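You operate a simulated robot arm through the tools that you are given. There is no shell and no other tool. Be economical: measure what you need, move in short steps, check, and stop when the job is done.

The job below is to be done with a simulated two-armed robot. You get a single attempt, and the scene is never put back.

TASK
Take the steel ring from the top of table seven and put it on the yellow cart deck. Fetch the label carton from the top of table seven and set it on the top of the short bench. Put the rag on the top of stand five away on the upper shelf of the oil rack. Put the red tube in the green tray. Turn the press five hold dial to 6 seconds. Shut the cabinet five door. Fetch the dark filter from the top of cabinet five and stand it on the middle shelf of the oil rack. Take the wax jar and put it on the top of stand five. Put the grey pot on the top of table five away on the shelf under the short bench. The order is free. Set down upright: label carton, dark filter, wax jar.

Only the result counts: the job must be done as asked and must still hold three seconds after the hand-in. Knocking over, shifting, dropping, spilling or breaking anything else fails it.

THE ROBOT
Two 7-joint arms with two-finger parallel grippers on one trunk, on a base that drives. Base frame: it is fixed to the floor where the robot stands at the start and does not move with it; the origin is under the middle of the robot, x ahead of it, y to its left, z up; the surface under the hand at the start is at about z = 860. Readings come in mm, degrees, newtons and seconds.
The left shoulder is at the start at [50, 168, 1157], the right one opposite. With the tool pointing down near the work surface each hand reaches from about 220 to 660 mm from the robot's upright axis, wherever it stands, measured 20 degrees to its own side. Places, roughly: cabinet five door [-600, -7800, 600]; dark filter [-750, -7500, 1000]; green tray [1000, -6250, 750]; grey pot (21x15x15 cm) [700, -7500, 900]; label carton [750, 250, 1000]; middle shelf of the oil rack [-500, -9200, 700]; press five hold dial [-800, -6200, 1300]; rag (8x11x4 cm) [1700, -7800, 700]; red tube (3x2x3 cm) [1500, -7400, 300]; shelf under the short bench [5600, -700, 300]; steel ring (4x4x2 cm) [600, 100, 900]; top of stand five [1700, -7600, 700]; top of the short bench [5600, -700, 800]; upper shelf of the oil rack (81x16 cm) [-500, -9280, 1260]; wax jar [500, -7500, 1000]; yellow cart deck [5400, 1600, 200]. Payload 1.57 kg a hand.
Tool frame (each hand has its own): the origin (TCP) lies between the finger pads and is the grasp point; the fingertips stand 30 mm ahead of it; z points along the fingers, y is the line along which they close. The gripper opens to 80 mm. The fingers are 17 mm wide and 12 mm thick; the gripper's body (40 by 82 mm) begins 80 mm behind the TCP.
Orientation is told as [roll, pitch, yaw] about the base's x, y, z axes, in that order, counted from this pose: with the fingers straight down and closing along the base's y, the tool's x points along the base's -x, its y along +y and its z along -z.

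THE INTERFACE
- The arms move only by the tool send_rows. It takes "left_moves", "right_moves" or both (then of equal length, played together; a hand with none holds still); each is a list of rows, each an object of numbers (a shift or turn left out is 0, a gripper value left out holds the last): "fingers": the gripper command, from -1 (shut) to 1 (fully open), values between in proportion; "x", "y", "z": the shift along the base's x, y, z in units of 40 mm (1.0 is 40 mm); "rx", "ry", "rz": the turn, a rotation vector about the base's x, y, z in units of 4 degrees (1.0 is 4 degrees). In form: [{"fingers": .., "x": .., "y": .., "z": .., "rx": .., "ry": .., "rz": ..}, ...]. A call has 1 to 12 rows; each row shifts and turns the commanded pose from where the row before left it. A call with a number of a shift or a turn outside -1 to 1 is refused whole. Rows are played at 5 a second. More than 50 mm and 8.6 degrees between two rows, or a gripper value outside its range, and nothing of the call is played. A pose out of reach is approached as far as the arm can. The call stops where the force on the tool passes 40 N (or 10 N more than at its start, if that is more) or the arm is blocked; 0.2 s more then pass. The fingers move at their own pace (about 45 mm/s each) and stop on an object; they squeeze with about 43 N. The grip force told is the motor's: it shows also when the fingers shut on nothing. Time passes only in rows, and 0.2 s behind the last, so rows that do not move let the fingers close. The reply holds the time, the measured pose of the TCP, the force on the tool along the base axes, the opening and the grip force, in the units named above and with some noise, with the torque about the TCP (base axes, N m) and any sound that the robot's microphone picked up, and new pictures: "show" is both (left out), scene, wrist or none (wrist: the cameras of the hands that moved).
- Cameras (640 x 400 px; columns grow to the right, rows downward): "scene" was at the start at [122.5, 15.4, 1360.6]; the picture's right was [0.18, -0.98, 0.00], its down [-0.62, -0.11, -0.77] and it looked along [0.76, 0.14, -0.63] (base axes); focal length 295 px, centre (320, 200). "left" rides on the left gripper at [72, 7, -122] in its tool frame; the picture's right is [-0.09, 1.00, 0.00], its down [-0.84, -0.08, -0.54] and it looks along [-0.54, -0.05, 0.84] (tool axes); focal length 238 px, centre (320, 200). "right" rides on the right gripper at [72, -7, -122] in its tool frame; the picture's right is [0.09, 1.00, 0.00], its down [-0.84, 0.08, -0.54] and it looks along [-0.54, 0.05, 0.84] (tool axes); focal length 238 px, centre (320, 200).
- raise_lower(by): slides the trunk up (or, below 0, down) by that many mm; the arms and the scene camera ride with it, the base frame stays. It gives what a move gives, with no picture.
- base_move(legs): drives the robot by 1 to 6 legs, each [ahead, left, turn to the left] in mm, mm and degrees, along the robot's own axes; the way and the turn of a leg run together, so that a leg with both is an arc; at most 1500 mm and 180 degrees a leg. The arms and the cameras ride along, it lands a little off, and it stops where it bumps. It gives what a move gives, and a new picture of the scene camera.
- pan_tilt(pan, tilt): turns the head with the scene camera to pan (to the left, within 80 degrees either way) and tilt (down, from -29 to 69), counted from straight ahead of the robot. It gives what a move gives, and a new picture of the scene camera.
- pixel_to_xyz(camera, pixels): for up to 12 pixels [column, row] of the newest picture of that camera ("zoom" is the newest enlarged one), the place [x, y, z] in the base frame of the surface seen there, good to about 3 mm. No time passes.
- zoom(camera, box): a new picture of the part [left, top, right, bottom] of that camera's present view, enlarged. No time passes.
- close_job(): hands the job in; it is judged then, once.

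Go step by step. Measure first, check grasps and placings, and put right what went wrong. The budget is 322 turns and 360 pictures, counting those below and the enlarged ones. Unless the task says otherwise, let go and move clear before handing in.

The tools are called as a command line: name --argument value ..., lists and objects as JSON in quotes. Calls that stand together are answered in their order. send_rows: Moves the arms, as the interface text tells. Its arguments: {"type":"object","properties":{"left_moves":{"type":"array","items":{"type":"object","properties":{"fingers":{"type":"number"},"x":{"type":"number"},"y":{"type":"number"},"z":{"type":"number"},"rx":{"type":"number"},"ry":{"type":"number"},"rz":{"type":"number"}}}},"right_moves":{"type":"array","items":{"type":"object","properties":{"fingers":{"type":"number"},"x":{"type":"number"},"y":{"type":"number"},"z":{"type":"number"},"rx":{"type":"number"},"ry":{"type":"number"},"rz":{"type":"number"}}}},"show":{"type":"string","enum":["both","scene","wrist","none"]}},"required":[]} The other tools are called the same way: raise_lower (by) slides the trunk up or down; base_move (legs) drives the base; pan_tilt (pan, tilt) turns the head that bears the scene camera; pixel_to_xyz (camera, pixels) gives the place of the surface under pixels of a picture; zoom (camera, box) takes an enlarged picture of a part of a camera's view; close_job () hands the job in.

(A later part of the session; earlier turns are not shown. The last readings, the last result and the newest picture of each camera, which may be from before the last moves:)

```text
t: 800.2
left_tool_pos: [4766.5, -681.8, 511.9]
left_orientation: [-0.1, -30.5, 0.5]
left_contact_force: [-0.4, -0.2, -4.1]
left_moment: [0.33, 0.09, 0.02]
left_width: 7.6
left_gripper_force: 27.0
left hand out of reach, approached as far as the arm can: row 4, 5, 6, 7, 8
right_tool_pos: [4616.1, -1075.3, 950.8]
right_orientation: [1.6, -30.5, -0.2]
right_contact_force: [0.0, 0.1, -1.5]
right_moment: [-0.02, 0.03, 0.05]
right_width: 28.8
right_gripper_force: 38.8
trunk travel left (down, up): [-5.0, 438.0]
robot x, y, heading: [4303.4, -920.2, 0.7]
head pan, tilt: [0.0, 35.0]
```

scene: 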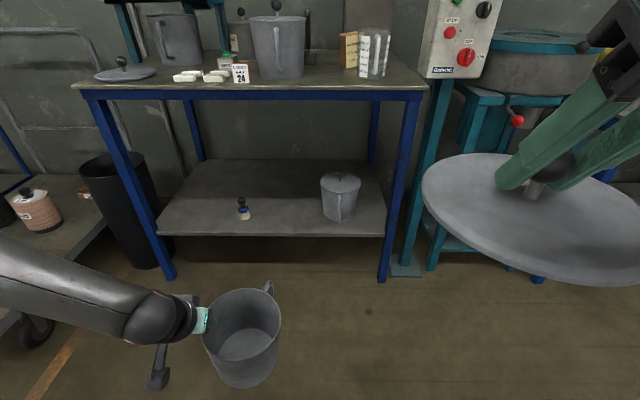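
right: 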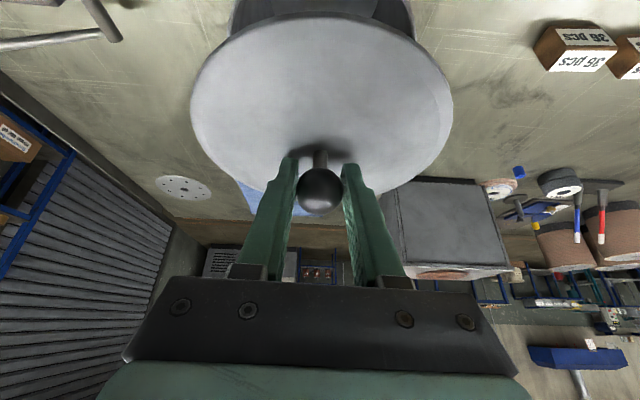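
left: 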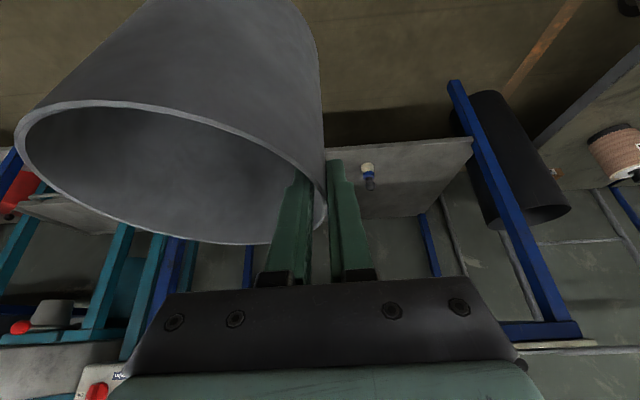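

The arm folds awkwardly; extend further out and straight ahead of the shoulder before lowering.

send_rows --left_moves '[{"z": 0.8}, {"z": 0.8, "x": 0.4, "y": -0.4}, {"x": 0.7, "y": -0.5}, {"x": 0.7, "y": -0.5}, {"x": 0.7}, {"x": 0.7}, {"z": -0.7, "x": 0.2}, {"z": -0.7}, {"z": -0.7}, {"z": -0.7}]' --show "scene"

```text
t: 802.4
left_tool_pos: [4836.4, -667.6, 536.7]
left_orientation: [0.0, -30.5, 0.7]
left_contact_force: [0.2, 0.3, -2.4]
left_moment: [-0.25, -0.16, 0.06]
left_width: 7.9
left_gripper_force: 27.5
left hand out of reach, approached as far as the arm can: row 4, 5, 6, 7, 8, 9, 10
right_tool_pos: [4614.5, -1077.2, 951.6]
right_orientation: [1.6, -30.5, -0.2]
right_contact_force: [-0.2, 0.1, -1.5]
right_moment: [0.02, 0.04, 0.01]
right_width: 28.4
right_gripper_force: 38.6
trunk travel left (down, up): [-5.0, 438.0]
robot x, y, heading: [4301.4, -916.4, 0.6]
head pan, tilt: [0.0, 35.0]
```

scene: 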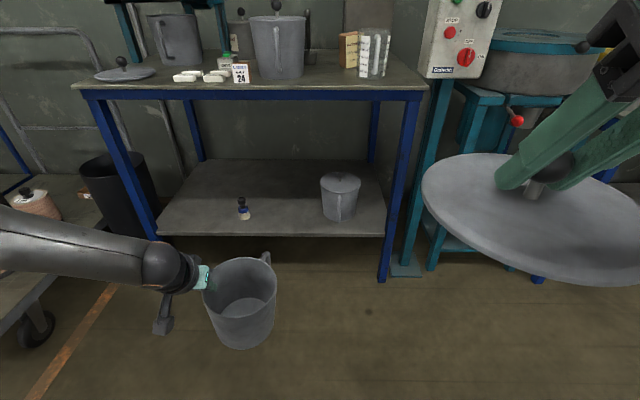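

Use a higher shoulder so the arm is straight and in line with the tool: raise the trunk 200, then lower the arm.

raise_lower --by 200

send_rows --left_moves '[{"y": -0.7}, {"y": -0.7, "x": -0.3}, {"y": -0.5, "x": -0.3}, {"x": -0.3, "z": -0.6}, {"x": -0.2, "z": -0.7}, {"z": -0.7}, {"z": -0.7}, {"z": -0.7}]' --show "scene"

```text
t: 804.5
left_tool_pos: [4836.1, -668.2, 737.0]
left_orientation: [0.1, -30.5, 0.6]
left_contact_force: [-0.2, 0.2, -4.7]
left_moment: [0.35, 0.12, 0.01]
left_width: 7.9
left_gripper_force: 27.2
right_tool_pos: [4614.3, -1076.5, 1150.3]
right_orientation: [1.6, -30.4, -0.3]
right_contact_force: [0.4, 0.3, -1.5]
right_moment: [0.0, -0.02, -0.02]
right_width: 28.3
right_gripper_force: 38.6
trunk travel left (down, up): [-205.0, 238.0]
robot x, y, heading: [4301.4, -919.6, 0.7]
head pan, tilt: [0.0, 35.0]
```

```text
t: 806.3
left_tool_pos: [4752.9, -668.6, 699.0]
left_orientation: [0.1, -30.4, 0.5]
left_contact_force: [0.5, -0.2, -3.5]
left_moment: [-0.26, -0.12, 0.07]
left_width: 8.0
left_gripper_force: 27.3
left hand out of reach, approached as far as the arm can: row 1, 2, 3, 4, 5, 6, 7, 8
right_tool_pos: [4615.3, -1076.3, 1150.1]
right_orientation: [1.7, -30.4, -0.2]
right_contact_force: [-0.3, -0.4, -1.8]
right_moment: [-0.03, 0.05, -0.01]
right_width: 28.2
right_gripper_force: 38.3
trunk travel left (down, up): [-205.0, 238.0]
robot x, y, heading: [4302.3, -916.6, 0.6]
head pan, tilt: [0.0, 35.0]
```

scene: 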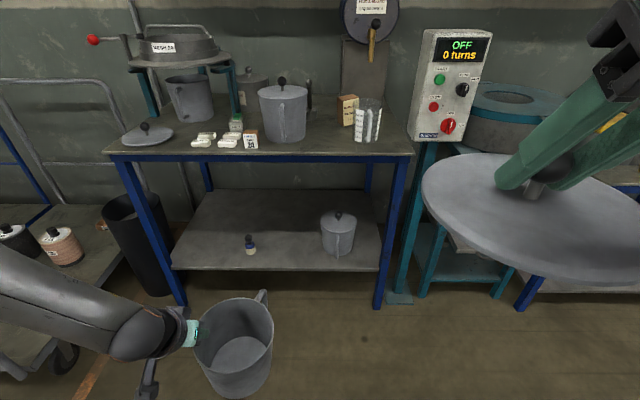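

The arm is in a bad branch. The pot is empty, so tilt is harmless: unpitch to tool-down first, then lower, then pitch again.

send_rows --left_moves '[{"ry": 0.95, "z": 0.5}, {"ry": 0.95, "z": 0.5}, {"ry": 0.95, "z": 0.5}, {"ry": 0.95}, {"ry": 0.95}, {"ry": 0.95}, {"ry": 0.95}, {"ry": 0.95}, {"y": -0.6}, {"y": -0.6}, {"y": -0.5}]' --show "scene"

```text
t: 808.7
left_tool_pos: [4739.9, -723.4, 771.3]
left_orientation: [0.4, 0.0, 0.6]
left_contact_force: [0.2, -0.6, -4.1]
left_moment: [0.32, -0.07, 0.0]
left_width: 8.3
left_gripper_force: 26.6
left hand out of reach, approached as far as the arm can: row 10, 11
right_tool_pos: [4614.8, -1076.3, 1151.2]
right_orientation: [1.5, -30.4, -0.2]
right_contact_force: [-0.5, -0.2, -0.8]
right_moment: [-0.01, 0.03, 0.0]
right_width: 28.6
right_gripper_force: 38.6
trunk travel left (down, up): [-205.0, 238.0]
robot x, y, heading: [4301.4, -913.0, 0.5]
head pan, tilt: [0.0, 35.0]
```

scene: 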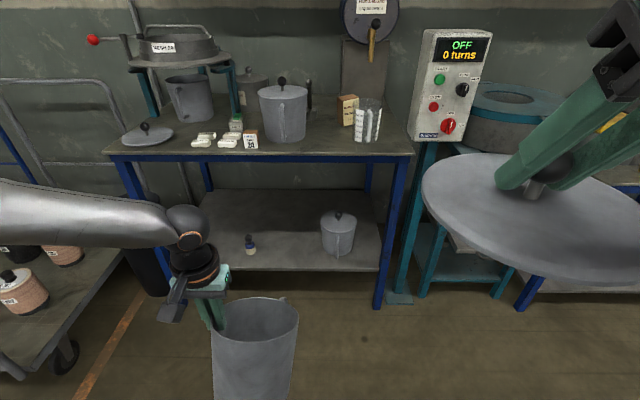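

The pot pivoted in the grip and stays hanging upright, so tool-down is fine. Lower the left arm straight down.

send_rows --left_moves '[{"z": -0.8}, {"z": -0.8}, {"z": -0.8}, {"z": -0.8}, {"z": -0.8}, {"z": -0.8}, {"z": -0.8}, {"z": -0.8}, {"z": -0.8}]' --show "both"

```text
t: 810.7
left_tool_pos: [4660.9, -623.6, 652.3]
left_orientation: [0.3, -0.2, 0.5]
left_contact_force: [0.0, -0.4, -4.2]
left_moment: [0.29, -0.09, 0.02]
left_width: 7.9
left_gripper_force: 26.7
left hand out of reach, approached as far as the arm can: row 1, 2, 3, 4, 5, 6, 7, 8, 9
right_tool_pos: [4614.5, -1077.1, 1151.0]
right_orientation: [1.5, -30.4, -0.2]
right_contact_force: [0.3, -0.4, -1.3]
right_moment: [0.01, 0.0, -0.01]
right_width: 28.6
right_gripper_force: 38.4
trunk travel left (down, up): [-205.0, 238.0]
robot x, y, heading: [4299.4, -914.7, 0.8]
head pan, tilt: [0.0, 35.0]
```

scene: 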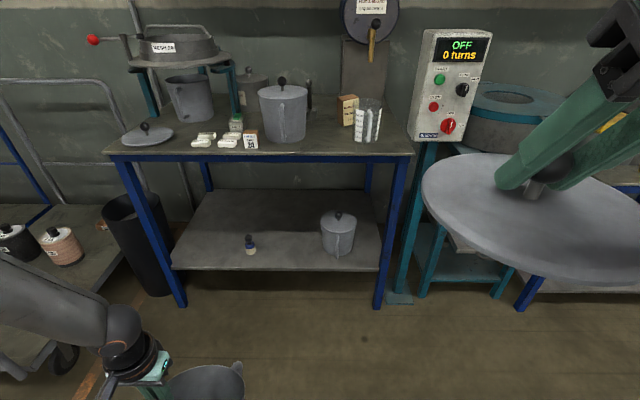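
left: 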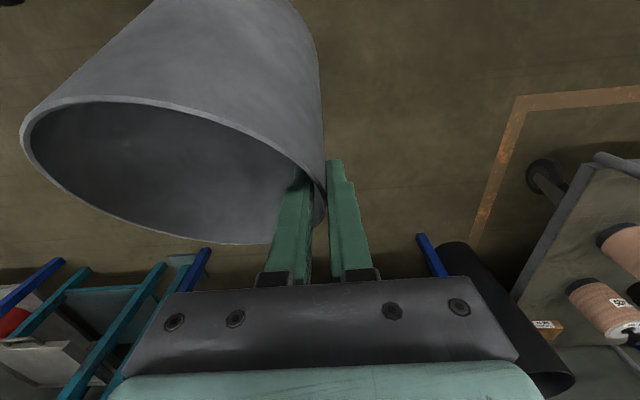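

Left arm hits a limit this way. Recover: raise, re-pitch −30°, come to ~430 ahead, lower trunk, then go forward-and-down diagonally as worked with the right arm.

send_rows --left_moves '[{"z": 0.9}, {"z": 0.9, "y": -0.5, "x": 0.3}, {"z": 0.9, "y": -0.6, "x": 0.3}, {"z": 0.9, "y": -0.6, "x": 0.3}, {"z": 0.9, "y": -0.6, "x": 0.3}, {"ry": -0.95, "y": -0.5}, {"ry": -0.95}, {"ry": -0.95}, {"ry": -0.95}, {"ry": -0.95}, {"ry": -0.95}, {"ry": -0.95}]' --show "none"

raise_lower --by -200

```text
t: 813.3
left_tool_pos: [4709.3, -735.4, 832.7]
left_orientation: [0.0, -26.7, 0.7]
left_contact_force: [0.4, 0.2, -4.5]
left_moment: [0.33, 0.12, -0.03]
left_width: 8.0
left_gripper_force: 26.8
right_tool_pos: [4614.5, -1076.0, 1150.5]
right_orientation: [1.6, -30.4, -0.2]
right_contact_force: [0.2, 0.3, -1.6]
right_moment: [-0.03, -0.01, 0.0]
right_width: 28.4
right_gripper_force: 38.6
trunk travel left (down, up): [-205.0, 238.0]
robot x, y, heading: [4300.4, -916.0, 0.5]
head pan, tilt: [0.0, 35.0]
```

```text
t: 815.5
left_tool_pos: [4709.9, -734.5, 631.4]
left_orientation: [0.0, -26.6, 0.5]
left_contact_force: [-1.6, -0.2, -4.1]
left_moment: [0.25, 0.08, 0.03]
left_width: 7.9
left_gripper_force: 26.6
right_tool_pos: [4614.7, -1077.5, 951.1]
right_orientation: [1.6, -30.4, -0.2]
right_contact_force: [-0.4, -0.3, -0.8]
right_moment: [0.02, 0.03, -0.02]
right_width: 28.5
right_gripper_force: 38.2
trunk travel left (down, up): [-5.0, 438.0]
robot x, y, heading: [4301.1, -916.0, 0.9]
head pan, tilt: [0.0, 35.0]
```

Now at 409 ahead, z 631 without limits. Go forward-down diagonally.

send_rows --left_moves '[{"x": 0.6, "z": -0.6, "ry": -0.4}, {"x": 0.6, "z": -0.6, "ry": -0.4}, {"x": 0.6, "z": -0.7}, {"x": 0.6, "z": -0.7}, {"x": 0.6, "z": -0.7}, {"x": 0.6, "z": -0.7}]' --show "scene"

```text
t: 816.9
left_tool_pos: [4817.1, -683.3, 535.2]
left_orientation: [0.1, -29.7, 0.4]
left_contact_force: [0.4, 0.2, -4.6]
left_moment: [0.22, 0.02, 0.02]
left_width: 8.0
left_gripper_force: 26.9
left hand out of reach, approached as far as the arm can: row 3, 4, 5, 6
right_tool_pos: [4614.0, -1077.4, 951.7]
right_orientation: [1.6, -30.3, -0.2]
right_contact_force: [0.5, 0.2, -0.9]
right_moment: [0.01, 0.01, -0.01]
right_width: 28.5
right_gripper_force: 38.2
trunk travel left (down, up): [-5.0, 438.0]
robot x, y, heading: [4304.4, -919.3, 1.0]
head pan, tilt: [0.0, 35.0]
```

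scene: 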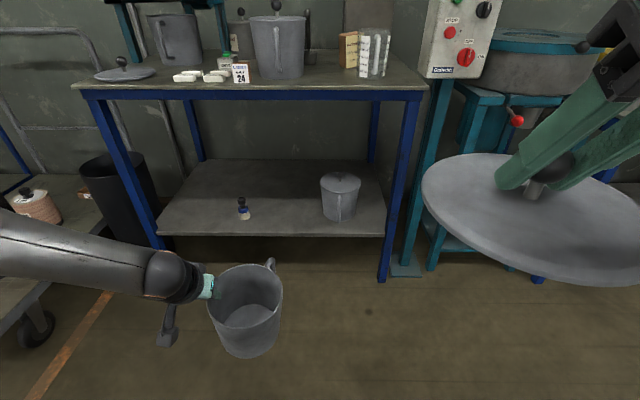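

Same limit. Pitch further to −45° first (as in the earlier success), then go diagonal.

send_rows --left_moves '[{"z": 0.6, "x": -0.5, "y": -0.4}, {"z": 0.6, "x": -0.5, "y": -0.4}, {"z": 0.6, "x": -0.5, "y": -0.4}, {"ry": -1}, {"ry": -1}, {"ry": -1}, {"ry": -0.8}, {"x": 0.5, "z": -0.7}, {"x": 0.5, "z": -0.7}, {"x": 0.5, "z": -0.7}, {"x": 0.5, "z": -0.7}]' --show "scene"

```text
t: 819.3
left_tool_pos: [4817.6, -685.6, 549.8]
left_orientation: [-0.2, -45.1, 0.6]
left_contact_force: [-0.1, -1.2, -4.1]
left_moment: [0.25, 0.19, -0.01]
left_width: 7.5
left_gripper_force: 26.8
left hand out of reach, approached as far as the arm can: row 9, 10, 11
right_tool_pos: [4614.4, -1076.8, 950.7]
right_orientation: [1.6, -30.3, -0.1]
right_contact_force: [-0.2, 0.2, -1.3]
right_moment: [0.01, 0.03, 0.03]
right_width: 28.6
right_gripper_force: 39.4
trunk travel left (down, up): [-5.0, 438.0]
robot x, y, heading: [4303.0, -916.7, 0.8]
head pan, tilt: [0.0, 35.0]
```

scene: 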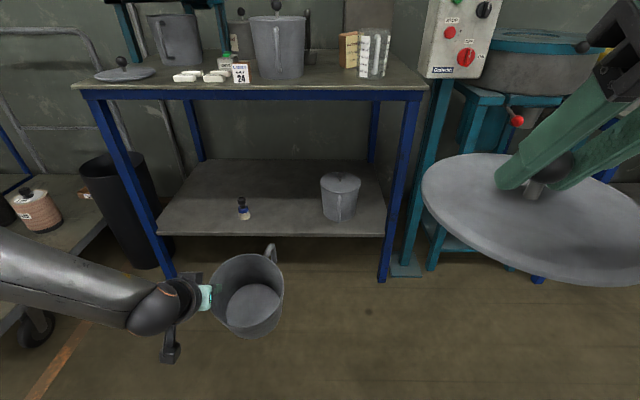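

Look at the left arm's posture.

pan_tilt --pan 55 --tilt 40

pixel_to_xyz --camera "scene" --pixels '[[100, 200], [150, 150], [200, 120], [200, 200], [250, 150], [300, 200], [350, 200], [400, 220], [150, 250], [250, 100]]'

```text
t: 820.5
left_tool_pos: [4818.1, -685.4, 550.4]
left_orientation: [-0.2, -45.0, 0.6]
left_contact_force: [-1.4, 0.3, -4.8]
left_moment: [0.22, 0.16, 0.03]
left_width: 7.8
left_gripper_force: 26.5
right_tool_pos: [4614.9, -1078.1, 951.6]
right_orientation: [1.6, -30.4, -0.2]
right_contact_force: [-0.1, 0.1, -1.6]
right_moment: [-0.01, 0.02, 0.03]
right_width: 28.4
right_gripper_force: 38.9
trunk travel left (down, up): [-5.0, 438.0]
robot x, y, heading: [4299.3, -919.4, 0.7]
head pan, tilt: [55.0, 40.0]
```

scene: 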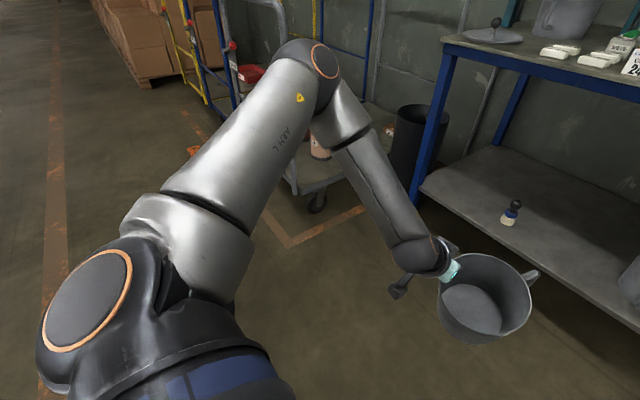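

```text
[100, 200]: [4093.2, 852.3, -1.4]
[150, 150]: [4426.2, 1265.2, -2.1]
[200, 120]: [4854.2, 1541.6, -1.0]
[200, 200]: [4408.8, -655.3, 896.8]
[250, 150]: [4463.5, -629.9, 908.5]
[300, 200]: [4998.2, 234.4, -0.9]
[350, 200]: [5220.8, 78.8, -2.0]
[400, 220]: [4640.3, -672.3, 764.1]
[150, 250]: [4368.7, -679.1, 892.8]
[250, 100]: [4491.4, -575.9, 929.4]
```

Mirror the earlier successful route: unpitch, swing the left hand outward with yaw, lower there, then bring it in. First unpitch while rising.

send_rows --left_moves '[{"ry": 1, "z": 0.5, "x": -0.4}, {"ry": 1, "z": 0.5, "x": -0.4}, {"ry": 1, "z": 0.5, "x": -0.4}, {"ry": 1, "z": 0.4, "x": -0.4}, {"ry": 1, "x": -0.4}, {"ry": 1, "x": -0.4}, {"ry": 1, "x": -0.4}, {"ry": 1, "x": -0.4}, {"ry": 1, "x": -0.4}, {"ry": 1, "x": -0.4}, {"ry": 1, "x": -0.3}]' --show "none"

send_rows --left_moves '[{"rz": 1, "y": 0.5}, {"rz": 1, "y": 0.5}, {"rz": 1, "y": 0.5}, {"rz": 1, "y": 0.5}, {"rz": 1, "y": 0.5}, {"rz": 1, "y": 0.5}, {"rz": 1, "y": 0.5}, {"rz": 1, "y": 0.5}, {"rz": 1, "y": 0.5}, {"rz": 1, "y": 0.5}, {"rz": 1}]' --show "scene"

```text
t: 823.0
left_tool_pos: [4645.1, -685.2, 626.7]
left_orientation: [0.4, -1.0, 0.5]
left_contact_force: [0.8, 0.8, -4.0]
left_moment: [0.28, -0.07, -0.01]
left_width: 7.7
left_gripper_force: 27.0
right_tool_pos: [4614.7, -1076.3, 951.0]
right_orientation: [1.6, -30.3, -0.2]
right_contact_force: [0.0, 0.0, -0.9]
right_moment: [-0.01, 0.01, 0.0]
right_width: 28.7
right_gripper_force: 38.6
trunk travel left (down, up): [-5.0, 438.0]
robot x, y, heading: [4299.2, -917.2, 0.9]
head pan, tilt: [55.0, 40.0]
```

```text
t: 825.4
left_tool_pos: [4645.7, -485.0, 627.7]
left_orientation: [0.4, -1.0, 44.5]
left_contact_force: [0.5, 0.7, -4.8]
left_moment: [0.26, 0.08, 0.06]
left_width: 7.9
left_gripper_force: 26.8
right_tool_pos: [4615.0, -1076.9, 951.4]
right_orientation: [1.6, -30.4, -0.2]
right_contact_force: [-0.8, 0.3, -0.9]
right_moment: [0.05, 0.01, 0.0]
right_width: 28.4
right_gripper_force: 38.7
trunk travel left (down, up): [-5.0, 438.0]
robot x, y, heading: [4301.2, -918.8, 0.6]
head pan, tilt: [55.0, 40.0]
```

scene: 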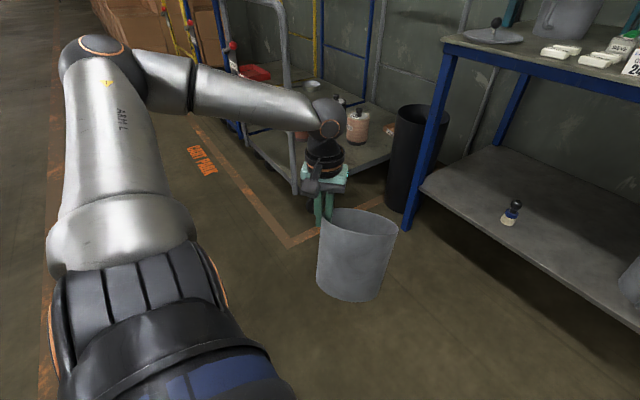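

No limits here. Lower the hand to z≈470 at this outward pose, then bring it in.

send_rows --left_moves '[{"z": -0.8}, {"z": -0.8}, {"z": -0.8}, {"z": -0.8}, {"z": -0.6}]' --show "none"

send_rows --left_moves '[{"rz": -1, "y": -0.5, "x": 0.15}, {"rz": -1, "y": -0.5, "x": 0.15}, {"rz": -1, "y": -0.5, "x": 0.15}, {"rz": -1, "y": -0.5, "x": 0.15}, {"rz": -1, "y": -0.5, "x": 0.15}, {"rz": -1, "y": -0.5, "x": 0.15}, {"rz": -1, "y": -0.5, "x": 0.15}, {"rz": -1, "y": -0.5, "x": 0.15}, {"rz": -1, "y": -0.5, "x": 0.15}, {"rz": -1, "y": -0.5, "x": 0.15}, {"rz": -1, "y": -0.5, "x": 0.15}]' --show "scene"

```text
t: 826.5
left_tool_pos: [4644.8, -486.4, 474.1]
left_orientation: [0.3, -1.2, 44.6]
left_contact_force: [0.3, -0.8, -3.8]
left_moment: [0.27, 0.1, 0.02]
left_width: 7.5
left_gripper_force: 26.3
right_tool_pos: [4613.8, -1076.8, 950.9]
right_orientation: [1.7, -30.4, -0.2]
right_contact_force: [-0.6, -0.1, -1.2]
right_moment: [0.02, 0.02, -0.02]
right_width: 28.4
right_gripper_force: 38.2
trunk travel left (down, up): [-5.0, 438.0]
robot x, y, heading: [4299.4, -917.0, 1.0]
head pan, tilt: [55.0, 40.0]
```

```text
t: 829.0
left_tool_pos: [4698.2, -688.3, 502.0]
left_orientation: [0.4, -1.0, 0.4]
left_contact_force: [-0.1, -0.4, -3.3]
left_moment: [0.3, -0.07, 0.0]
left_width: 7.6
left_gripper_force: 26.7
left hand out of reach, approached as far as the arm can: row 9, 10, 11
right_tool_pos: [4614.9, -1075.5, 950.3]
right_orientation: [1.7, -30.4, -0.2]
right_contact_force: [-0.5, -0.1, -1.2]
right_moment: [-0.03, -0.01, 0.03]
right_width: 28.6
right_gripper_force: 39.3
trunk travel left (down, up): [-5.0, 438.0]
robot x, y, heading: [4299.0, -919.3, 0.7]
head pan, tilt: [55.0, 40.0]
```

scene: 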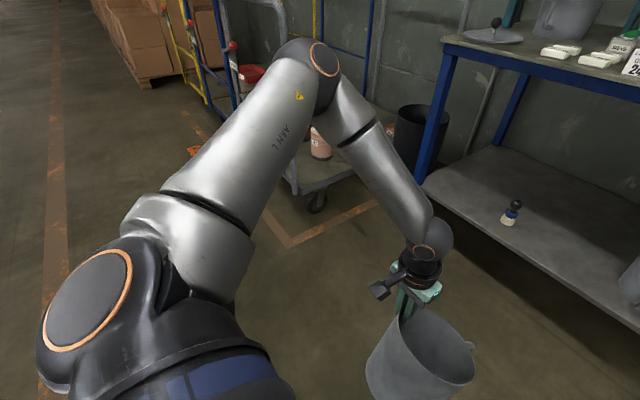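

The limit depends on yaw: with the tool yawed outward ~+40° the low pose works. So I'll place the pot with yaw ≈40°. Rotate back outward, then pitch −30° about the tool's own lateral axis.

send_rows --left_moves '[{"rz": 1, "y": 0.2}, {"rz": 1, "y": 0.3}, {"rz": 1, "y": 0.3}, {"rz": 1, "y": 0.3}, {"rz": 1, "y": 0.3}, {"rz": 1, "y": 0.3}, {"rz": 1, "y": 0.3}, {"rz": 1}, {"rz": 1}, {"rz": 1}]' --show "none"

send_rows --left_moves '[{"rx": 0.61, "ry": -0.72}, {"rx": 0.61, "ry": -0.72}, {"rx": 0.61, "ry": -0.72}, {"rx": 0.61, "ry": -0.72}, {"rx": 0.61, "ry": -0.72}, {"rx": 0.61, "ry": -0.72}, {"rx": 0.61, "ry": -0.72}, {"rx": 0.61, "ry": -0.72}]' --show "both"

```text
t: 831.1
left_tool_pos: [4697.2, -606.9, 502.2]
left_orientation: [0.4, -1.0, 40.5]
left_contact_force: [-0.3, 0.0, -3.4]
left_moment: [0.32, 0.1, 0.0]
left_width: 7.7
left_gripper_force: 26.4
right_tool_pos: [4615.1, -1076.8, 950.7]
right_orientation: [1.6, -30.4, -0.2]
right_contact_force: [-0.5, 0.1, -1.0]
right_moment: [0.02, 0.01, 0.01]
right_width: 28.3
right_gripper_force: 38.7
trunk travel left (down, up): [-5.0, 438.0]
robot x, y, heading: [4300.5, -917.9, 0.7]
head pan, tilt: [55.0, 40.0]
```

```text
t: 833.0
left_tool_pos: [4698.0, -607.1, 503.4]
left_orientation: [0.2, -31.3, 40.6]
left_contact_force: [0.1, 0.3, -4.5]
left_moment: [0.18, 0.22, -0.01]
left_width: 7.8
left_gripper_force: 27.1
right_tool_pos: [4614.5, -1076.6, 950.9]
right_orientation: [1.6, -30.4, -0.2]
right_contact_force: [-0.6, 0.6, -0.6]
right_moment: [0.01, 0.03, -0.01]
right_width: 28.7
right_gripper_force: 38.6
trunk travel left (down, up): [-5.0, 438.0]
robot x, y, heading: [4301.7, -918.1, 0.9]
head pan, tilt: [55.0, 40.0]
```

scene: 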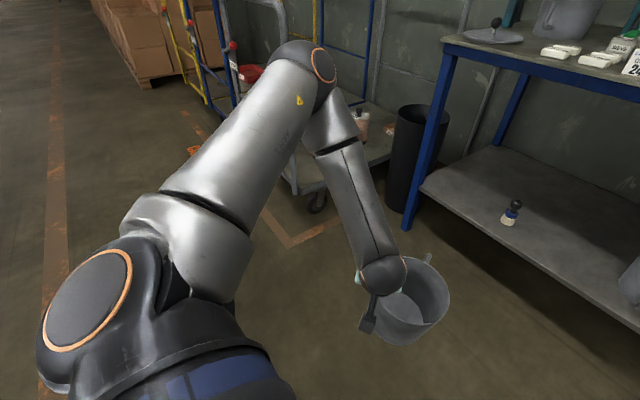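
left: 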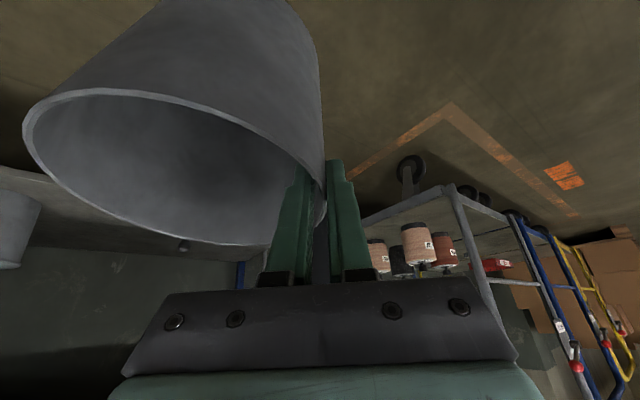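

Works with yaw 40°, pitch −31° (pot upright). Lower ~70 more.

send_rows --left_moves '[{"z": -0.6}, {"z": -0.6}, {"z": -0.5}]' --show "none"

pan_tilt --pan 35 --tilt 45

pixel_to_xyz --camera "scene" --pixels '[[250, 200], [300, 250], [200, 300], [250, 330]]'

```text
t: 833.8
left_tool_pos: [4692.8, -580.9, 483.9]
left_orientation: [0.2, -31.1, 40.6]
left_contact_force: [0.9, 0.1, -4.4]
left_moment: [0.15, 0.24, 0.02]
left_width: 7.7
left_gripper_force: 26.5
left hand out of reach, approached as far as the arm can: row 1, 2, 3
right_tool_pos: [4615.0, -1076.0, 950.7]
right_orientation: [1.6, -30.3, -0.2]
right_contact_force: [0.8, -0.2, -1.4]
right_moment: [0.0, 0.02, -0.01]
right_width: 28.6
right_gripper_force: 38.8
trunk travel left (down, up): [-5.0, 438.0]
robot x, y, heading: [4303.3, -917.5, 1.0]
head pan, tilt: [55.0, 40.0]
```

```text
t: 834.6
left_tool_pos: [4692.1, -580.8, 484.7]
left_orientation: [0.3, -31.1, 40.6]
left_contact_force: [-0.3, 0.5, -3.6]
left_moment: [0.17, 0.3, -0.02]
left_width: 7.5
left_gripper_force: 27.1
right_tool_pos: [4615.6, -1076.8, 952.8]
right_orientation: [1.6, -30.4, -0.2]
right_contact_force: [-0.5, 0.3, -0.7]
right_moment: [0.01, 0.03, 0.01]
right_width: 28.6
right_gripper_force: 38.7
trunk travel left (down, up): [-5.0, 438.0]
robot x, y, heading: [4306.6, -914.7, 0.5]
head pan, tilt: [35.0, 45.0]
```

scene: 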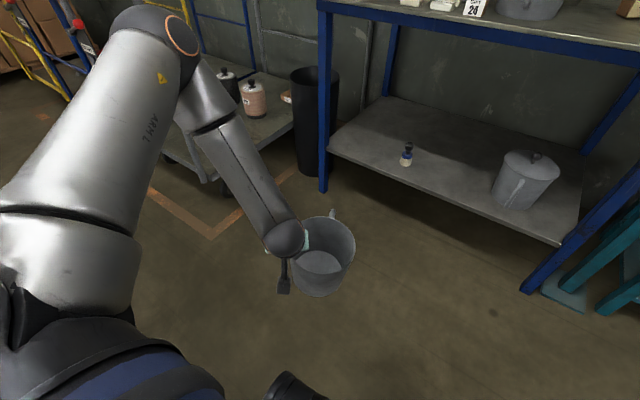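

```text
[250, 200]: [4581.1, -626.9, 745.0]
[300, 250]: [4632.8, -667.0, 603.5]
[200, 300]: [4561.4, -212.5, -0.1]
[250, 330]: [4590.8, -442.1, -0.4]
```

Need ~70 mm lower; go further outward with more yaw, then lower.

send_rows --left_moves '[{"rz": 1, "y": 0.6}, {"rz": 1, "y": 0.6}, {"rz": 1, "y": 0.6}, {"rz": 1, "y": 0.5}, {"rz": 1}, {"rz": 1}, {"z": -0.6}, {"z": -0.6}, {"z": -0.6}]' --show "none"

```text
t: 836.6
left_tool_pos: [4685.4, -483.4, 463.8]
left_orientation: [0.3, -31.1, 64.6]
left_contact_force: [0.7, -0.7, -4.7]
left_moment: [0.05, 0.33, -0.02]
left_width: 7.7
left_gripper_force: 26.8
left hand out of reach, approached as far as the arm can: row 7, 8, 9
right_tool_pos: [4614.5, -1076.0, 951.4]
right_orientation: [1.6, -30.4, -0.2]
right_contact_force: [-0.8, 0.5, -0.8]
right_moment: [0.0, -0.01, -0.01]
right_width: 28.5
right_gripper_force: 38.1
trunk travel left (down, up): [-5.0, 438.0]
robot x, y, heading: [4305.2, -917.3, 0.6]
head pan, tilt: [35.0, 45.0]
```

Limited at 464 with pitch. With tool-down it may go lower; and the pot can pivot flat on touchdown. Unpitch and test lower.

send_rows --left_moves '[{"rx": -0.87, "ry": 0.42}, {"rx": -0.87, "ry": 0.42}, {"rx": -0.87, "ry": 0.42}, {"rx": -0.87, "ry": 0.42}, {"rx": -0.87, "ry": 0.42}, {"rx": -0.87, "ry": 0.42}, {"rx": -0.87, "ry": 0.42}, {"rx": -0.87, "ry": 0.42}, {"z": -0.6}, {"z": -0.6}, {"z": -0.6}]' --show "both"

```text
t: 839.0
left_tool_pos: [4672.6, -482.6, 437.0]
left_orientation: [0.6, -0.3, 64.6]
left_contact_force: [1.0, 0.5, -3.6]
left_moment: [0.2, 0.22, -0.04]
left_width: 7.6
left_gripper_force: 26.9
left hand out of reach, approached as far as the arm can: row 9, 10, 11
right_tool_pos: [4614.0, -1076.5, 950.7]
right_orientation: [1.6, -30.4, -0.2]
right_contact_force: [0.0, -0.4, -2.2]
right_moment: [-0.01, 0.07, 0.01]
right_width: 28.7
right_gripper_force: 38.1
trunk travel left (down, up): [-5.0, 438.0]
robot x, y, heading: [4303.6, -915.3, 0.7]
head pan, tilt: [35.0, 45.0]
```

scene: 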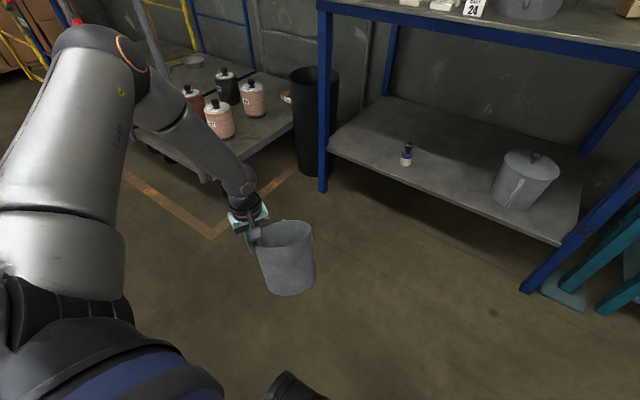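
left: 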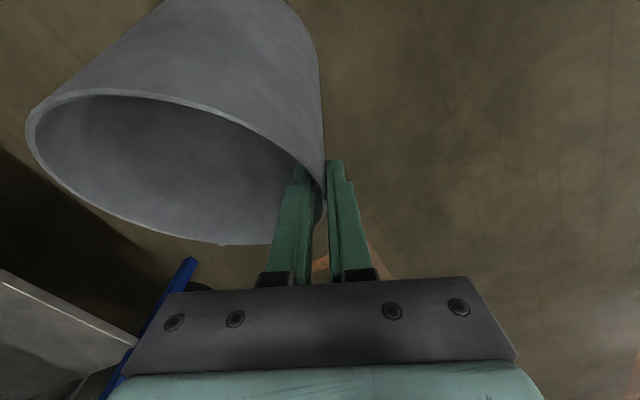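

Another route: go out to nearly full stretch forward (as the right arm did), which straightens the elbow. First return to yaw ~16°, then pitch and extend.

send_rows --left_moves '[{"z": 0.9}, {"z": 0.9}, {"z": 0.9, "rz": -1, "y": -0.3}, {"z": 0.9, "rz": -1, "y": -0.4}, {"z": 0.5, "rz": -1, "y": -0.5}, {"rz": -1, "y": -0.5}, {"rz": -1, "y": -0.5}, {"rz": -1, "y": -0.5}, {"rz": -1, "y": -0.5}, {"rz": -1, "y": -0.5}, {"rz": -1, "y": -0.5}, {"rz": -1, "y": -0.5}]' --show "none"

send_rows --left_moves '[{"rz": -1}, {"rz": -1}, {"rz": -1}, {"rz": -1}, {"rz": -1}, {"rz": -1}, {"ry": -1, "x": 0.6}, {"ry": -1, "x": 0.6}, {"ry": -1, "x": 0.6}, {"ry": -1, "x": 0.6}, {"ry": -1, "x": 0.6}, {"ry": -1, "x": 0.6}]' --show "none"

```text
t: 841.6
left_tool_pos: [4673.2, -669.9, 600.9]
left_orientation: [0.4, -0.3, 24.4]
left_contact_force: [-0.5, 0.5, -4.8]
left_moment: [0.3, 0.0, 0.02]
left_width: 7.7
left_gripper_force: 27.6
right_tool_pos: [4614.3, -1077.1, 952.5]
right_orientation: [1.6, -30.3, -0.2]
right_contact_force: [-0.2, 0.3, -0.8]
right_moment: [0.02, 0.02, 0.03]
right_width: 28.4
right_gripper_force: 38.9
trunk travel left (down, up): [-5.0, 438.0]
robot x, y, heading: [4300.4, -915.5, 1.0]
head pan, tilt: [35.0, 45.0]
```

```text
t: 844.2
left_tool_pos: [4816.3, -669.6, 600.2]
left_orientation: [0.2, -24.3, 0.5]
left_contact_force: [-0.6, -0.4, -3.1]
left_moment: [0.33, 0.09, -0.03]
left_width: 7.5
left_gripper_force: 26.8
right_tool_pos: [4614.1, -1076.6, 951.3]
right_orientation: [1.5, -30.4, -0.2]
right_contact_force: [0.6, 0.3, -1.8]
right_moment: [-0.03, 0.0, 0.02]
right_width: 28.5
right_gripper_force: 38.0
trunk travel left (down, up): [-5.0, 438.0]
robot x, y, heading: [4303.7, -919.1, 0.7]
head pan, tilt: [35.0, 45.0]
```

No limits here (513 ahead, z 600). Continue extending forward to ~630, then down.

send_rows --left_moves '[{"ry": -1, "x": 0.6}, {"ry": -0.6, "x": 0.7}, {"x": 0.7, "z": -0.2}, {"x": 0.6, "z": -0.4}, {"x": 0.3, "z": -0.7}, {"x": 0.2, "z": -0.8}, {"x": 0.2, "z": -0.8}, {"z": -0.8}]' --show "scene"

```text
t: 846.0
left_tool_pos: [4863.1, -621.3, 531.8]
left_orientation: [0.0, -30.8, 0.6]
left_contact_force: [0.2, -0.3, -4.2]
left_moment: [0.25, 0.08, 0.02]
left_width: 7.3
left_gripper_force: 26.5
left hand out of reach, approached as far as the arm can: row 3, 4, 5, 6, 7, 8
right_tool_pos: [4614.5, -1075.7, 949.9]
right_orientation: [1.6, -30.4, -0.2]
right_contact_force: [0.3, 0.5, -1.0]
right_moment: [-0.01, 0.01, 0.02]
right_width: 28.7
right_gripper_force: 39.0
trunk travel left (down, up): [-5.0, 438.0]
robot x, y, heading: [4300.4, -921.5, 0.7]
head pan, tilt: [35.0, 45.0]
```

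scene: 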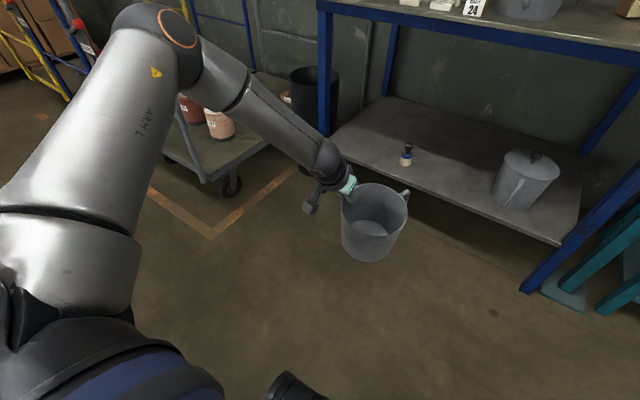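

Try the exact mirror of the right arm's successful test: start at (≈407 ahead, ≈+45 lateral, z≈790) tool-down, then pitch while lowering.

send_rows --left_moves '[{"z": 1, "x": -0.5}, {"z": 1, "x": -0.5}, {"z": 1, "x": -0.5, "ry": 1}, {"z": 1, "x": -0.5, "ry": 1}, {"z": 1, "x": -0.5, "ry": 1}, {"z": 1, "x": -0.5, "ry": 1}, {"z": 0.5, "x": -0.5, "ry": 1, "y": -0.8}, {"ry": 1, "y": -0.9}, {"ry": 1, "y": -0.9}, {"ry": 0.7, "y": -0.9}, {"y": -0.9}, {"y": -0.9}]' --show "none"

send_rows --left_moves '[{"y": -0.5}, {"y": -0.5, "x": -0.2}]' --show "scene"

```text
t: 848.6
left_tool_pos: [4724.7, -772.7, 792.3]
left_orientation: [0.4, 0.1, 0.6]
left_contact_force: [0.1, -0.6, -4.2]
left_moment: [0.3, -0.08, -0.01]
left_width: 7.5
left_gripper_force: 26.5
left hand out of reach, approached as far as the arm can: row 11, 12
right_tool_pos: [4613.6, -1076.6, 949.7]
right_orientation: [1.7, -30.5, -0.1]
right_contact_force: [1.0, 0.7, -1.7]
right_moment: [0.01, -0.02, 0.04]
right_width: 28.6
right_gripper_force: 38.5
trunk travel left (down, up): [-5.0, 438.0]
robot x, y, heading: [4299.6, -917.9, 0.9]
head pan, tilt: [35.0, 45.0]
```

```text
t: 849.2
left_tool_pos: [4718.2, -777.6, 795.3]
left_orientation: [0.4, 0.2, 0.6]
left_contact_force: [-0.4, -0.5, -4.8]
left_moment: [0.28, -0.08, 0.01]
left_width: 7.4
left_gripper_force: 26.9
left hand out of reach, approached as far as the arm can: row 1, 2
right_tool_pos: [4613.7, -1075.7, 950.9]
right_orientation: [1.7, -30.3, -0.3]
right_contact_force: [-0.7, 0.4, -1.5]
right_moment: [-0.01, 0.02, -0.01]
right_width: 28.5
right_gripper_force: 38.9
trunk travel left (down, up): [-5.0, 438.0]
robot x, y, heading: [4303.2, -916.2, 0.8]
head pan, tilt: [35.0, 45.0]
```

scene: 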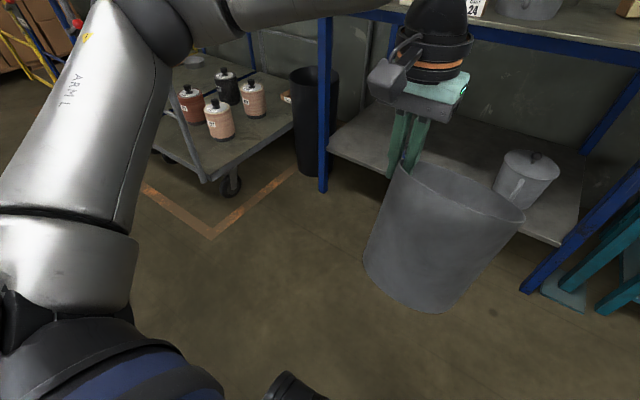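

The limit shrinks with positive yaw, so test yaw ≈ 90° and lower.

send_rows --left_moves '[{"rz": 1, "y": 0.3}, {"rz": 1, "y": 0.3}, {"rz": 1, "y": 0.3}, {"rz": 1, "y": 0.3}, {"rz": 1}, {"rz": 1}, {"rz": 1}, {"rz": 1}, {"rz": 1}, {"rz": 1}, {"rz": 1}, {"rz": 1}]' --show "none"

send_rows --left_moves '[{"rz": 1}, {"rz": 1}, {"rz": 1}, {"rz": 1}, {"rz": 1}, {"rz": 1}, {"rz": 1}, {"rz": 1}, {"rz": 1}, {"rz": 1}]' --show "none"

send_rows --left_moves '[{"z": -0.9}, {"z": -0.9}, {"z": -0.9}, {"z": -0.9}, {"z": -0.9}, {"z": -0.9}, {"z": -0.9}, {"z": -0.9}, {"z": -0.9}]' --show "scene"

```text
t: 851.8
left_tool_pos: [4719.7, -729.2, 794.8]
left_orientation: [0.5, 0.1, 48.6]
left_contact_force: [-0.1, 0.4, -3.2]
left_moment: [0.29, 0.13, -0.01]
left_width: 7.6
left_gripper_force: 26.3
right_tool_pos: [4614.8, -1076.8, 951.4]
right_orientation: [1.6, -30.4, -0.2]
right_contact_force: [-0.1, -0.5, -1.9]
right_moment: [-0.01, -0.03, -0.03]
right_width: 28.5
right_gripper_force: 38.9
trunk travel left (down, up): [-5.0, 438.0]
robot x, y, heading: [4303.0, -915.8, 0.6]
head pan, tilt: [35.0, 45.0]
```

```text
t: 854.0
left_tool_pos: [4718.5, -729.7, 795.3]
left_orientation: [0.4, 0.1, 88.6]
left_contact_force: [0.6, 0.6, -4.2]
left_moment: [0.13, 0.25, 0.03]
left_width: 7.5
left_gripper_force: 26.8
right_tool_pos: [4614.1, -1076.3, 951.6]
right_orientation: [1.6, -30.4, -0.3]
right_contact_force: [0.7, 0.5, -0.7]
right_moment: [0.02, 0.02, 0.01]
right_width: 28.6
right_gripper_force: 38.7
trunk travel left (down, up): [-5.0, 438.0]
robot x, y, heading: [4300.6, -915.9, 0.6]
head pan, tilt: [35.0, 45.0]
```

```text
t: 856.0
left_tool_pos: [4695.3, -696.3, 507.3]
left_orientation: [0.5, 0.3, 88.5]
left_contact_force: [-0.5, 0.3, -4.0]
left_moment: [0.09, 0.3, -0.02]
left_width: 7.8
left_gripper_force: 26.9
left hand out of reach, approached as far as the arm can: row 7, 8, 9
right_tool_pos: [4614.4, -1076.2, 951.1]
right_orientation: [1.7, -30.4, -0.3]
right_contact_force: [-0.7, 0.9, -0.7]
right_moment: [0.0, 0.0, 0.02]
right_width: 28.4
right_gripper_force: 38.2
trunk travel left (down, up): [-5.0, 438.0]
robot x, y, heading: [4302.0, -918.0, 0.8]
head pan, tilt: [35.0, 45.0]
```

scene: 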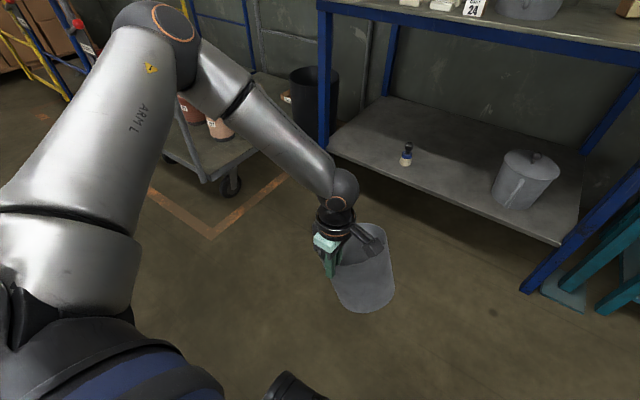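

The left upper arm is pinned at a shoulder limit. Test whether the right arm (holding the lid) can get low here: unpitch and lower.

send_rows --right_moves '[{"ry": 1, "x": 0.3, "z": -0.5}, {"ry": 1, "x": 0.3, "z": -0.5}, {"ry": 1, "x": 0.3, "z": -0.5}, {"ry": 1, "x": 0.3, "z": -0.5}, {"ry": 1, "x": 0.3, "z": -0.5}, {"ry": 1, "x": 0.3, "z": -0.5}, {"ry": 1, "x": 0.3, "z": -0.5}, {"ry": 0.6, "z": -0.8}, {"z": -0.8}, {"z": -0.8}, {"z": -0.8}]' --show "none"

send_rows --right_moves '[{"z": -0.8}, {"z": -0.8}, {"z": -0.8}, {"z": -0.8}, {"z": -0.8}]' --show "none"

pan_tilt --pan -45 --tilt 35

```text
t: 858.4
left_tool_pos: [4696.0, -696.2, 509.1]
left_orientation: [0.4, 0.1, 88.5]
left_contact_force: [0.7, -0.4, -3.6]
left_moment: [0.08, 0.31, 0.01]
left_width: 7.7
left_gripper_force: 25.9
right_tool_pos: [4699.0, -1075.1, 681.9]
right_orientation: [1.4, -0.1, -0.1]
right_contact_force: [-0.2, 0.0, 0.0]
right_moment: [0.01, 0.0, -0.01]
right_width: 28.2
right_gripper_force: 38.3
trunk travel left (down, up): [-5.0, 438.0]
robot x, y, heading: [4302.6, -915.3, 1.0]
head pan, tilt: [35.0, 45.0]
```

```text
t: 859.6
left_tool_pos: [4695.7, -696.5, 508.2]
left_orientation: [0.4, 0.2, 88.5]
left_contact_force: [1.0, 0.3, -4.2]
left_moment: [0.06, 0.25, 0.02]
left_width: 7.3
left_gripper_force: 26.6
right_tool_pos: [4698.3, -1076.1, 521.4]
right_orientation: [1.5, -0.1, -0.1]
right_contact_force: [0.3, 0.0, -1.4]
right_moment: [0.03, 0.03, 0.0]
right_width: 28.5
right_gripper_force: 38.7
trunk travel left (down, up): [-5.0, 438.0]
robot x, y, heading: [4305.4, -917.4, 0.3]
head pan, tilt: [35.0, 45.0]
```

```text
t: 861.1
left_tool_pos: [4695.7, -695.9, 509.2]
left_orientation: [0.4, 0.1, 88.6]
left_contact_force: [0.7, 0.9, -4.4]
left_moment: [0.1, 0.28, 0.01]
left_width: 7.2
left_gripper_force: 26.6
right_tool_pos: [4697.5, -1075.5, 522.9]
right_orientation: [1.4, -0.1, -0.1]
right_contact_force: [0.4, 0.0, -1.3]
right_moment: [-0.03, -0.05, -0.02]
right_width: 28.6
right_gripper_force: 38.3
trunk travel left (down, up): [-5.0, 438.0]
robot x, y, heading: [4298.7, -918.4, 0.5]
head pan, tilt: [-45.0, 35.0]
```

scene: 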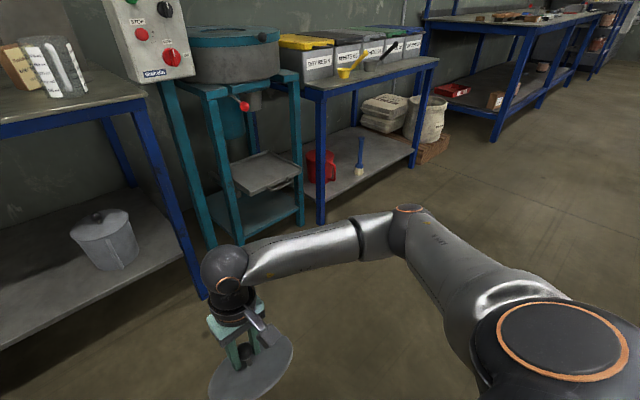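

The right arm gets low freely; its elbow is on the other branch. For the left, align the whole arm in a plane turned ~35° outward (tool yaw ≈36°), and stretch along that direction.

send_rows --left_moves '[{"z": 0.9, "rz": -1}, {"z": 0.9, "rz": -1}, {"z": 0.6, "rz": -1}, {"rz": -1}, {"rz": -1}, {"rz": -1}, {"rz": -1}, {"rz": -1}, {"rz": -1}, {"rz": -1}, {"rz": -1}, {"rz": -1}]' --show "none"

send_rows --left_moves '[{"rx": 0.62, "ry": -0.78, "x": 0.4, "y": 0.5}, {"rx": 0.62, "ry": -0.78, "x": 0.4, "y": 0.5}, {"rx": 0.62, "ry": -0.78, "x": 0.4, "y": 0.5}, {"rx": 0.62, "ry": -0.78, "x": 0.4, "y": 0.5}, {"rx": 0.62, "ry": -0.78, "x": 0.4, "y": 0.5}, {"rx": 0.62, "ry": -0.78, "x": 0.4, "y": 0.5}, {"rx": 0.62, "ry": -0.78, "x": 0.4, "y": 0.5}, {"rx": 0.62, "ry": -0.78, "x": 0.4, "y": 0.5}, {"x": 0.6, "y": 0.5}, {"x": 0.6, "y": 0.5}]' --show "none"

```text
t: 863.7
left_tool_pos: [4697.4, -695.1, 605.2]
left_orientation: [0.2, 0.2, 40.5]
left_contact_force: [0.4, 0.3, -3.8]
left_moment: [0.26, 0.11, 0.06]
left_width: 7.2
left_gripper_force: 26.7
right_tool_pos: [4697.0, -1076.1, 522.1]
right_orientation: [1.6, 0.0, -0.1]
right_contact_force: [-1.1, 1.0, -0.8]
right_moment: [0.01, 0.02, 0.03]
right_width: 28.4
right_gripper_force: 39.1
trunk travel left (down, up): [-5.0, 438.0]
robot x, y, heading: [4303.0, -916.8, 0.7]
head pan, tilt: [-45.0, 35.0]
```

```text
t: 865.9
left_tool_pos: [4871.8, -494.8, 603.5]
left_orientation: [-0.7, -31.7, 40.9]
left_contact_force: [0.5, 0.0, -4.8]
left_moment: [0.14, 0.29, 0.02]
left_width: 7.1
left_gripper_force: 27.1
right_tool_pos: [4697.0, -1076.8, 522.8]
right_orientation: [1.4, 0.0, -0.2]
right_contact_force: [-0.7, 0.0, -1.9]
right_moment: [0.02, -0.02, 0.02]
right_width: 28.4
right_gripper_force: 38.1
trunk travel left (down, up): [-5.0, 438.0]
robot x, y, heading: [4303.5, -920.2, 0.6]
head pan, tilt: [-45.0, 35.0]
```

No limits here. Now lower along this line.

send_rows --left_moves '[{"z": -0.7, "x": 0.1, "y": 0.1}, {"z": -0.7, "x": 0.1, "y": 0.1}, {"z": -0.7, "x": 0.1, "y": 0.1}, {"z": -0.7}, {"z": -0.7}, {"z": -0.7}]' --show "none"

pan_tilt --pan 50 --tilt 45

```text
t: 867.3
left_tool_pos: [4829.4, -476.9, 503.5]
left_orientation: [-0.8, -31.7, 40.9]
left_contact_force: [-0.6, -0.6, -3.9]
left_moment: [0.15, 0.27, 0.01]
left_width: 7.2
left_gripper_force: 26.6
left hand out of reach, approached as far as the arm can: row 3, 4, 5, 6
right_tool_pos: [4698.1, -1076.3, 522.7]
right_orientation: [1.4, 0.1, -0.2]
right_contact_force: [0.0, 0.2, -0.7]
right_moment: [0.0, 0.01, 0.03]
right_width: 28.8
right_gripper_force: 38.7
trunk travel left (down, up): [-5.0, 438.0]
robot x, y, heading: [4304.1, -918.4, 0.8]
head pan, tilt: [-45.0, 35.0]
```

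```text
t: 869.0
left_tool_pos: [4828.7, -476.6, 503.3]
left_orientation: [-0.8, -31.6, 41.0]
left_contact_force: [-0.2, -0.2, -4.5]
left_moment: [0.15, 0.27, -0.02]
left_width: 7.3
left_gripper_force: 26.7
right_tool_pos: [4699.1, -1076.1, 523.2]
right_orientation: [1.4, 0.1, -0.1]
right_contact_force: [0.2, -0.5, -0.8]
right_moment: [-0.02, -0.01, 0.0]
right_width: 28.3
right_gripper_force: 38.1
trunk travel left (down, up): [-5.0, 438.0]
robot x, y, heading: [4301.4, -918.4, 0.4]
head pan, tilt: [50.0, 45.0]
```

scene: 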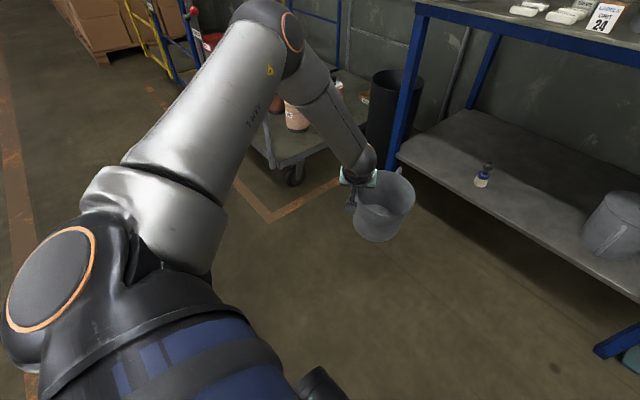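

Still pinned. Decision: use the right arm for the pot. First lay the lid temporarily on the shelf's free left part with the right hand, then hand the pot over in the air. Tuck the left hand (pot) close and high.

send_rows --left_moves '[{"z": 0.9, "x": -0.5}, {"z": 0.9, "x": -0.5}, {"z": 0.9, "x": -0.6, "rz": -1}, {"z": 0.9, "x": -0.6, "rz": -1}, {"z": 0.9, "x": -0.6, "rz": -1}, {"z": 0.9, "x": -0.6, "rz": -1}, {"z": 0.9, "x": -0.6, "rz": -1}, {"z": 0.9, "x": -0.6, "rz": -1}, {"z": 0.9, "x": -0.6, "rz": -1}, {"z": 0.9, "x": -0.6, "rz": -1}, {"x": -0.6, "rz": -1}, {"x": -0.5, "rz": -1}]' --show "scene"

```text
t: 871.6
left_tool_pos: [4553.6, -476.8, 865.4]
left_orientation: [-0.8, -31.7, 0.7]
left_contact_force: [0.2, -0.7, -4.2]
left_moment: [0.31, 0.1, 0.01]
left_width: 7.3
left_gripper_force: 26.5
right_tool_pos: [4698.7, -1075.3, 523.5]
right_orientation: [1.5, 0.0, -0.2]
right_contact_force: [0.1, 0.0, -1.2]
right_moment: [0.02, -0.02, -0.02]
right_width: 28.3
right_gripper_force: 38.6
trunk travel left (down, up): [-5.0, 438.0]
robot x, y, heading: [4303.9, -918.4, 0.6]
head pan, tilt: [50.0, 45.0]
```

scene: 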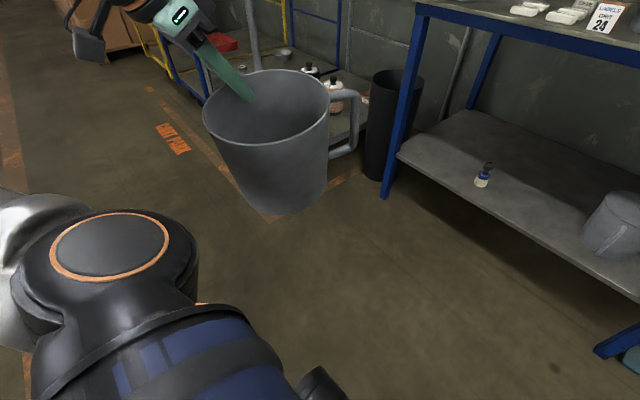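

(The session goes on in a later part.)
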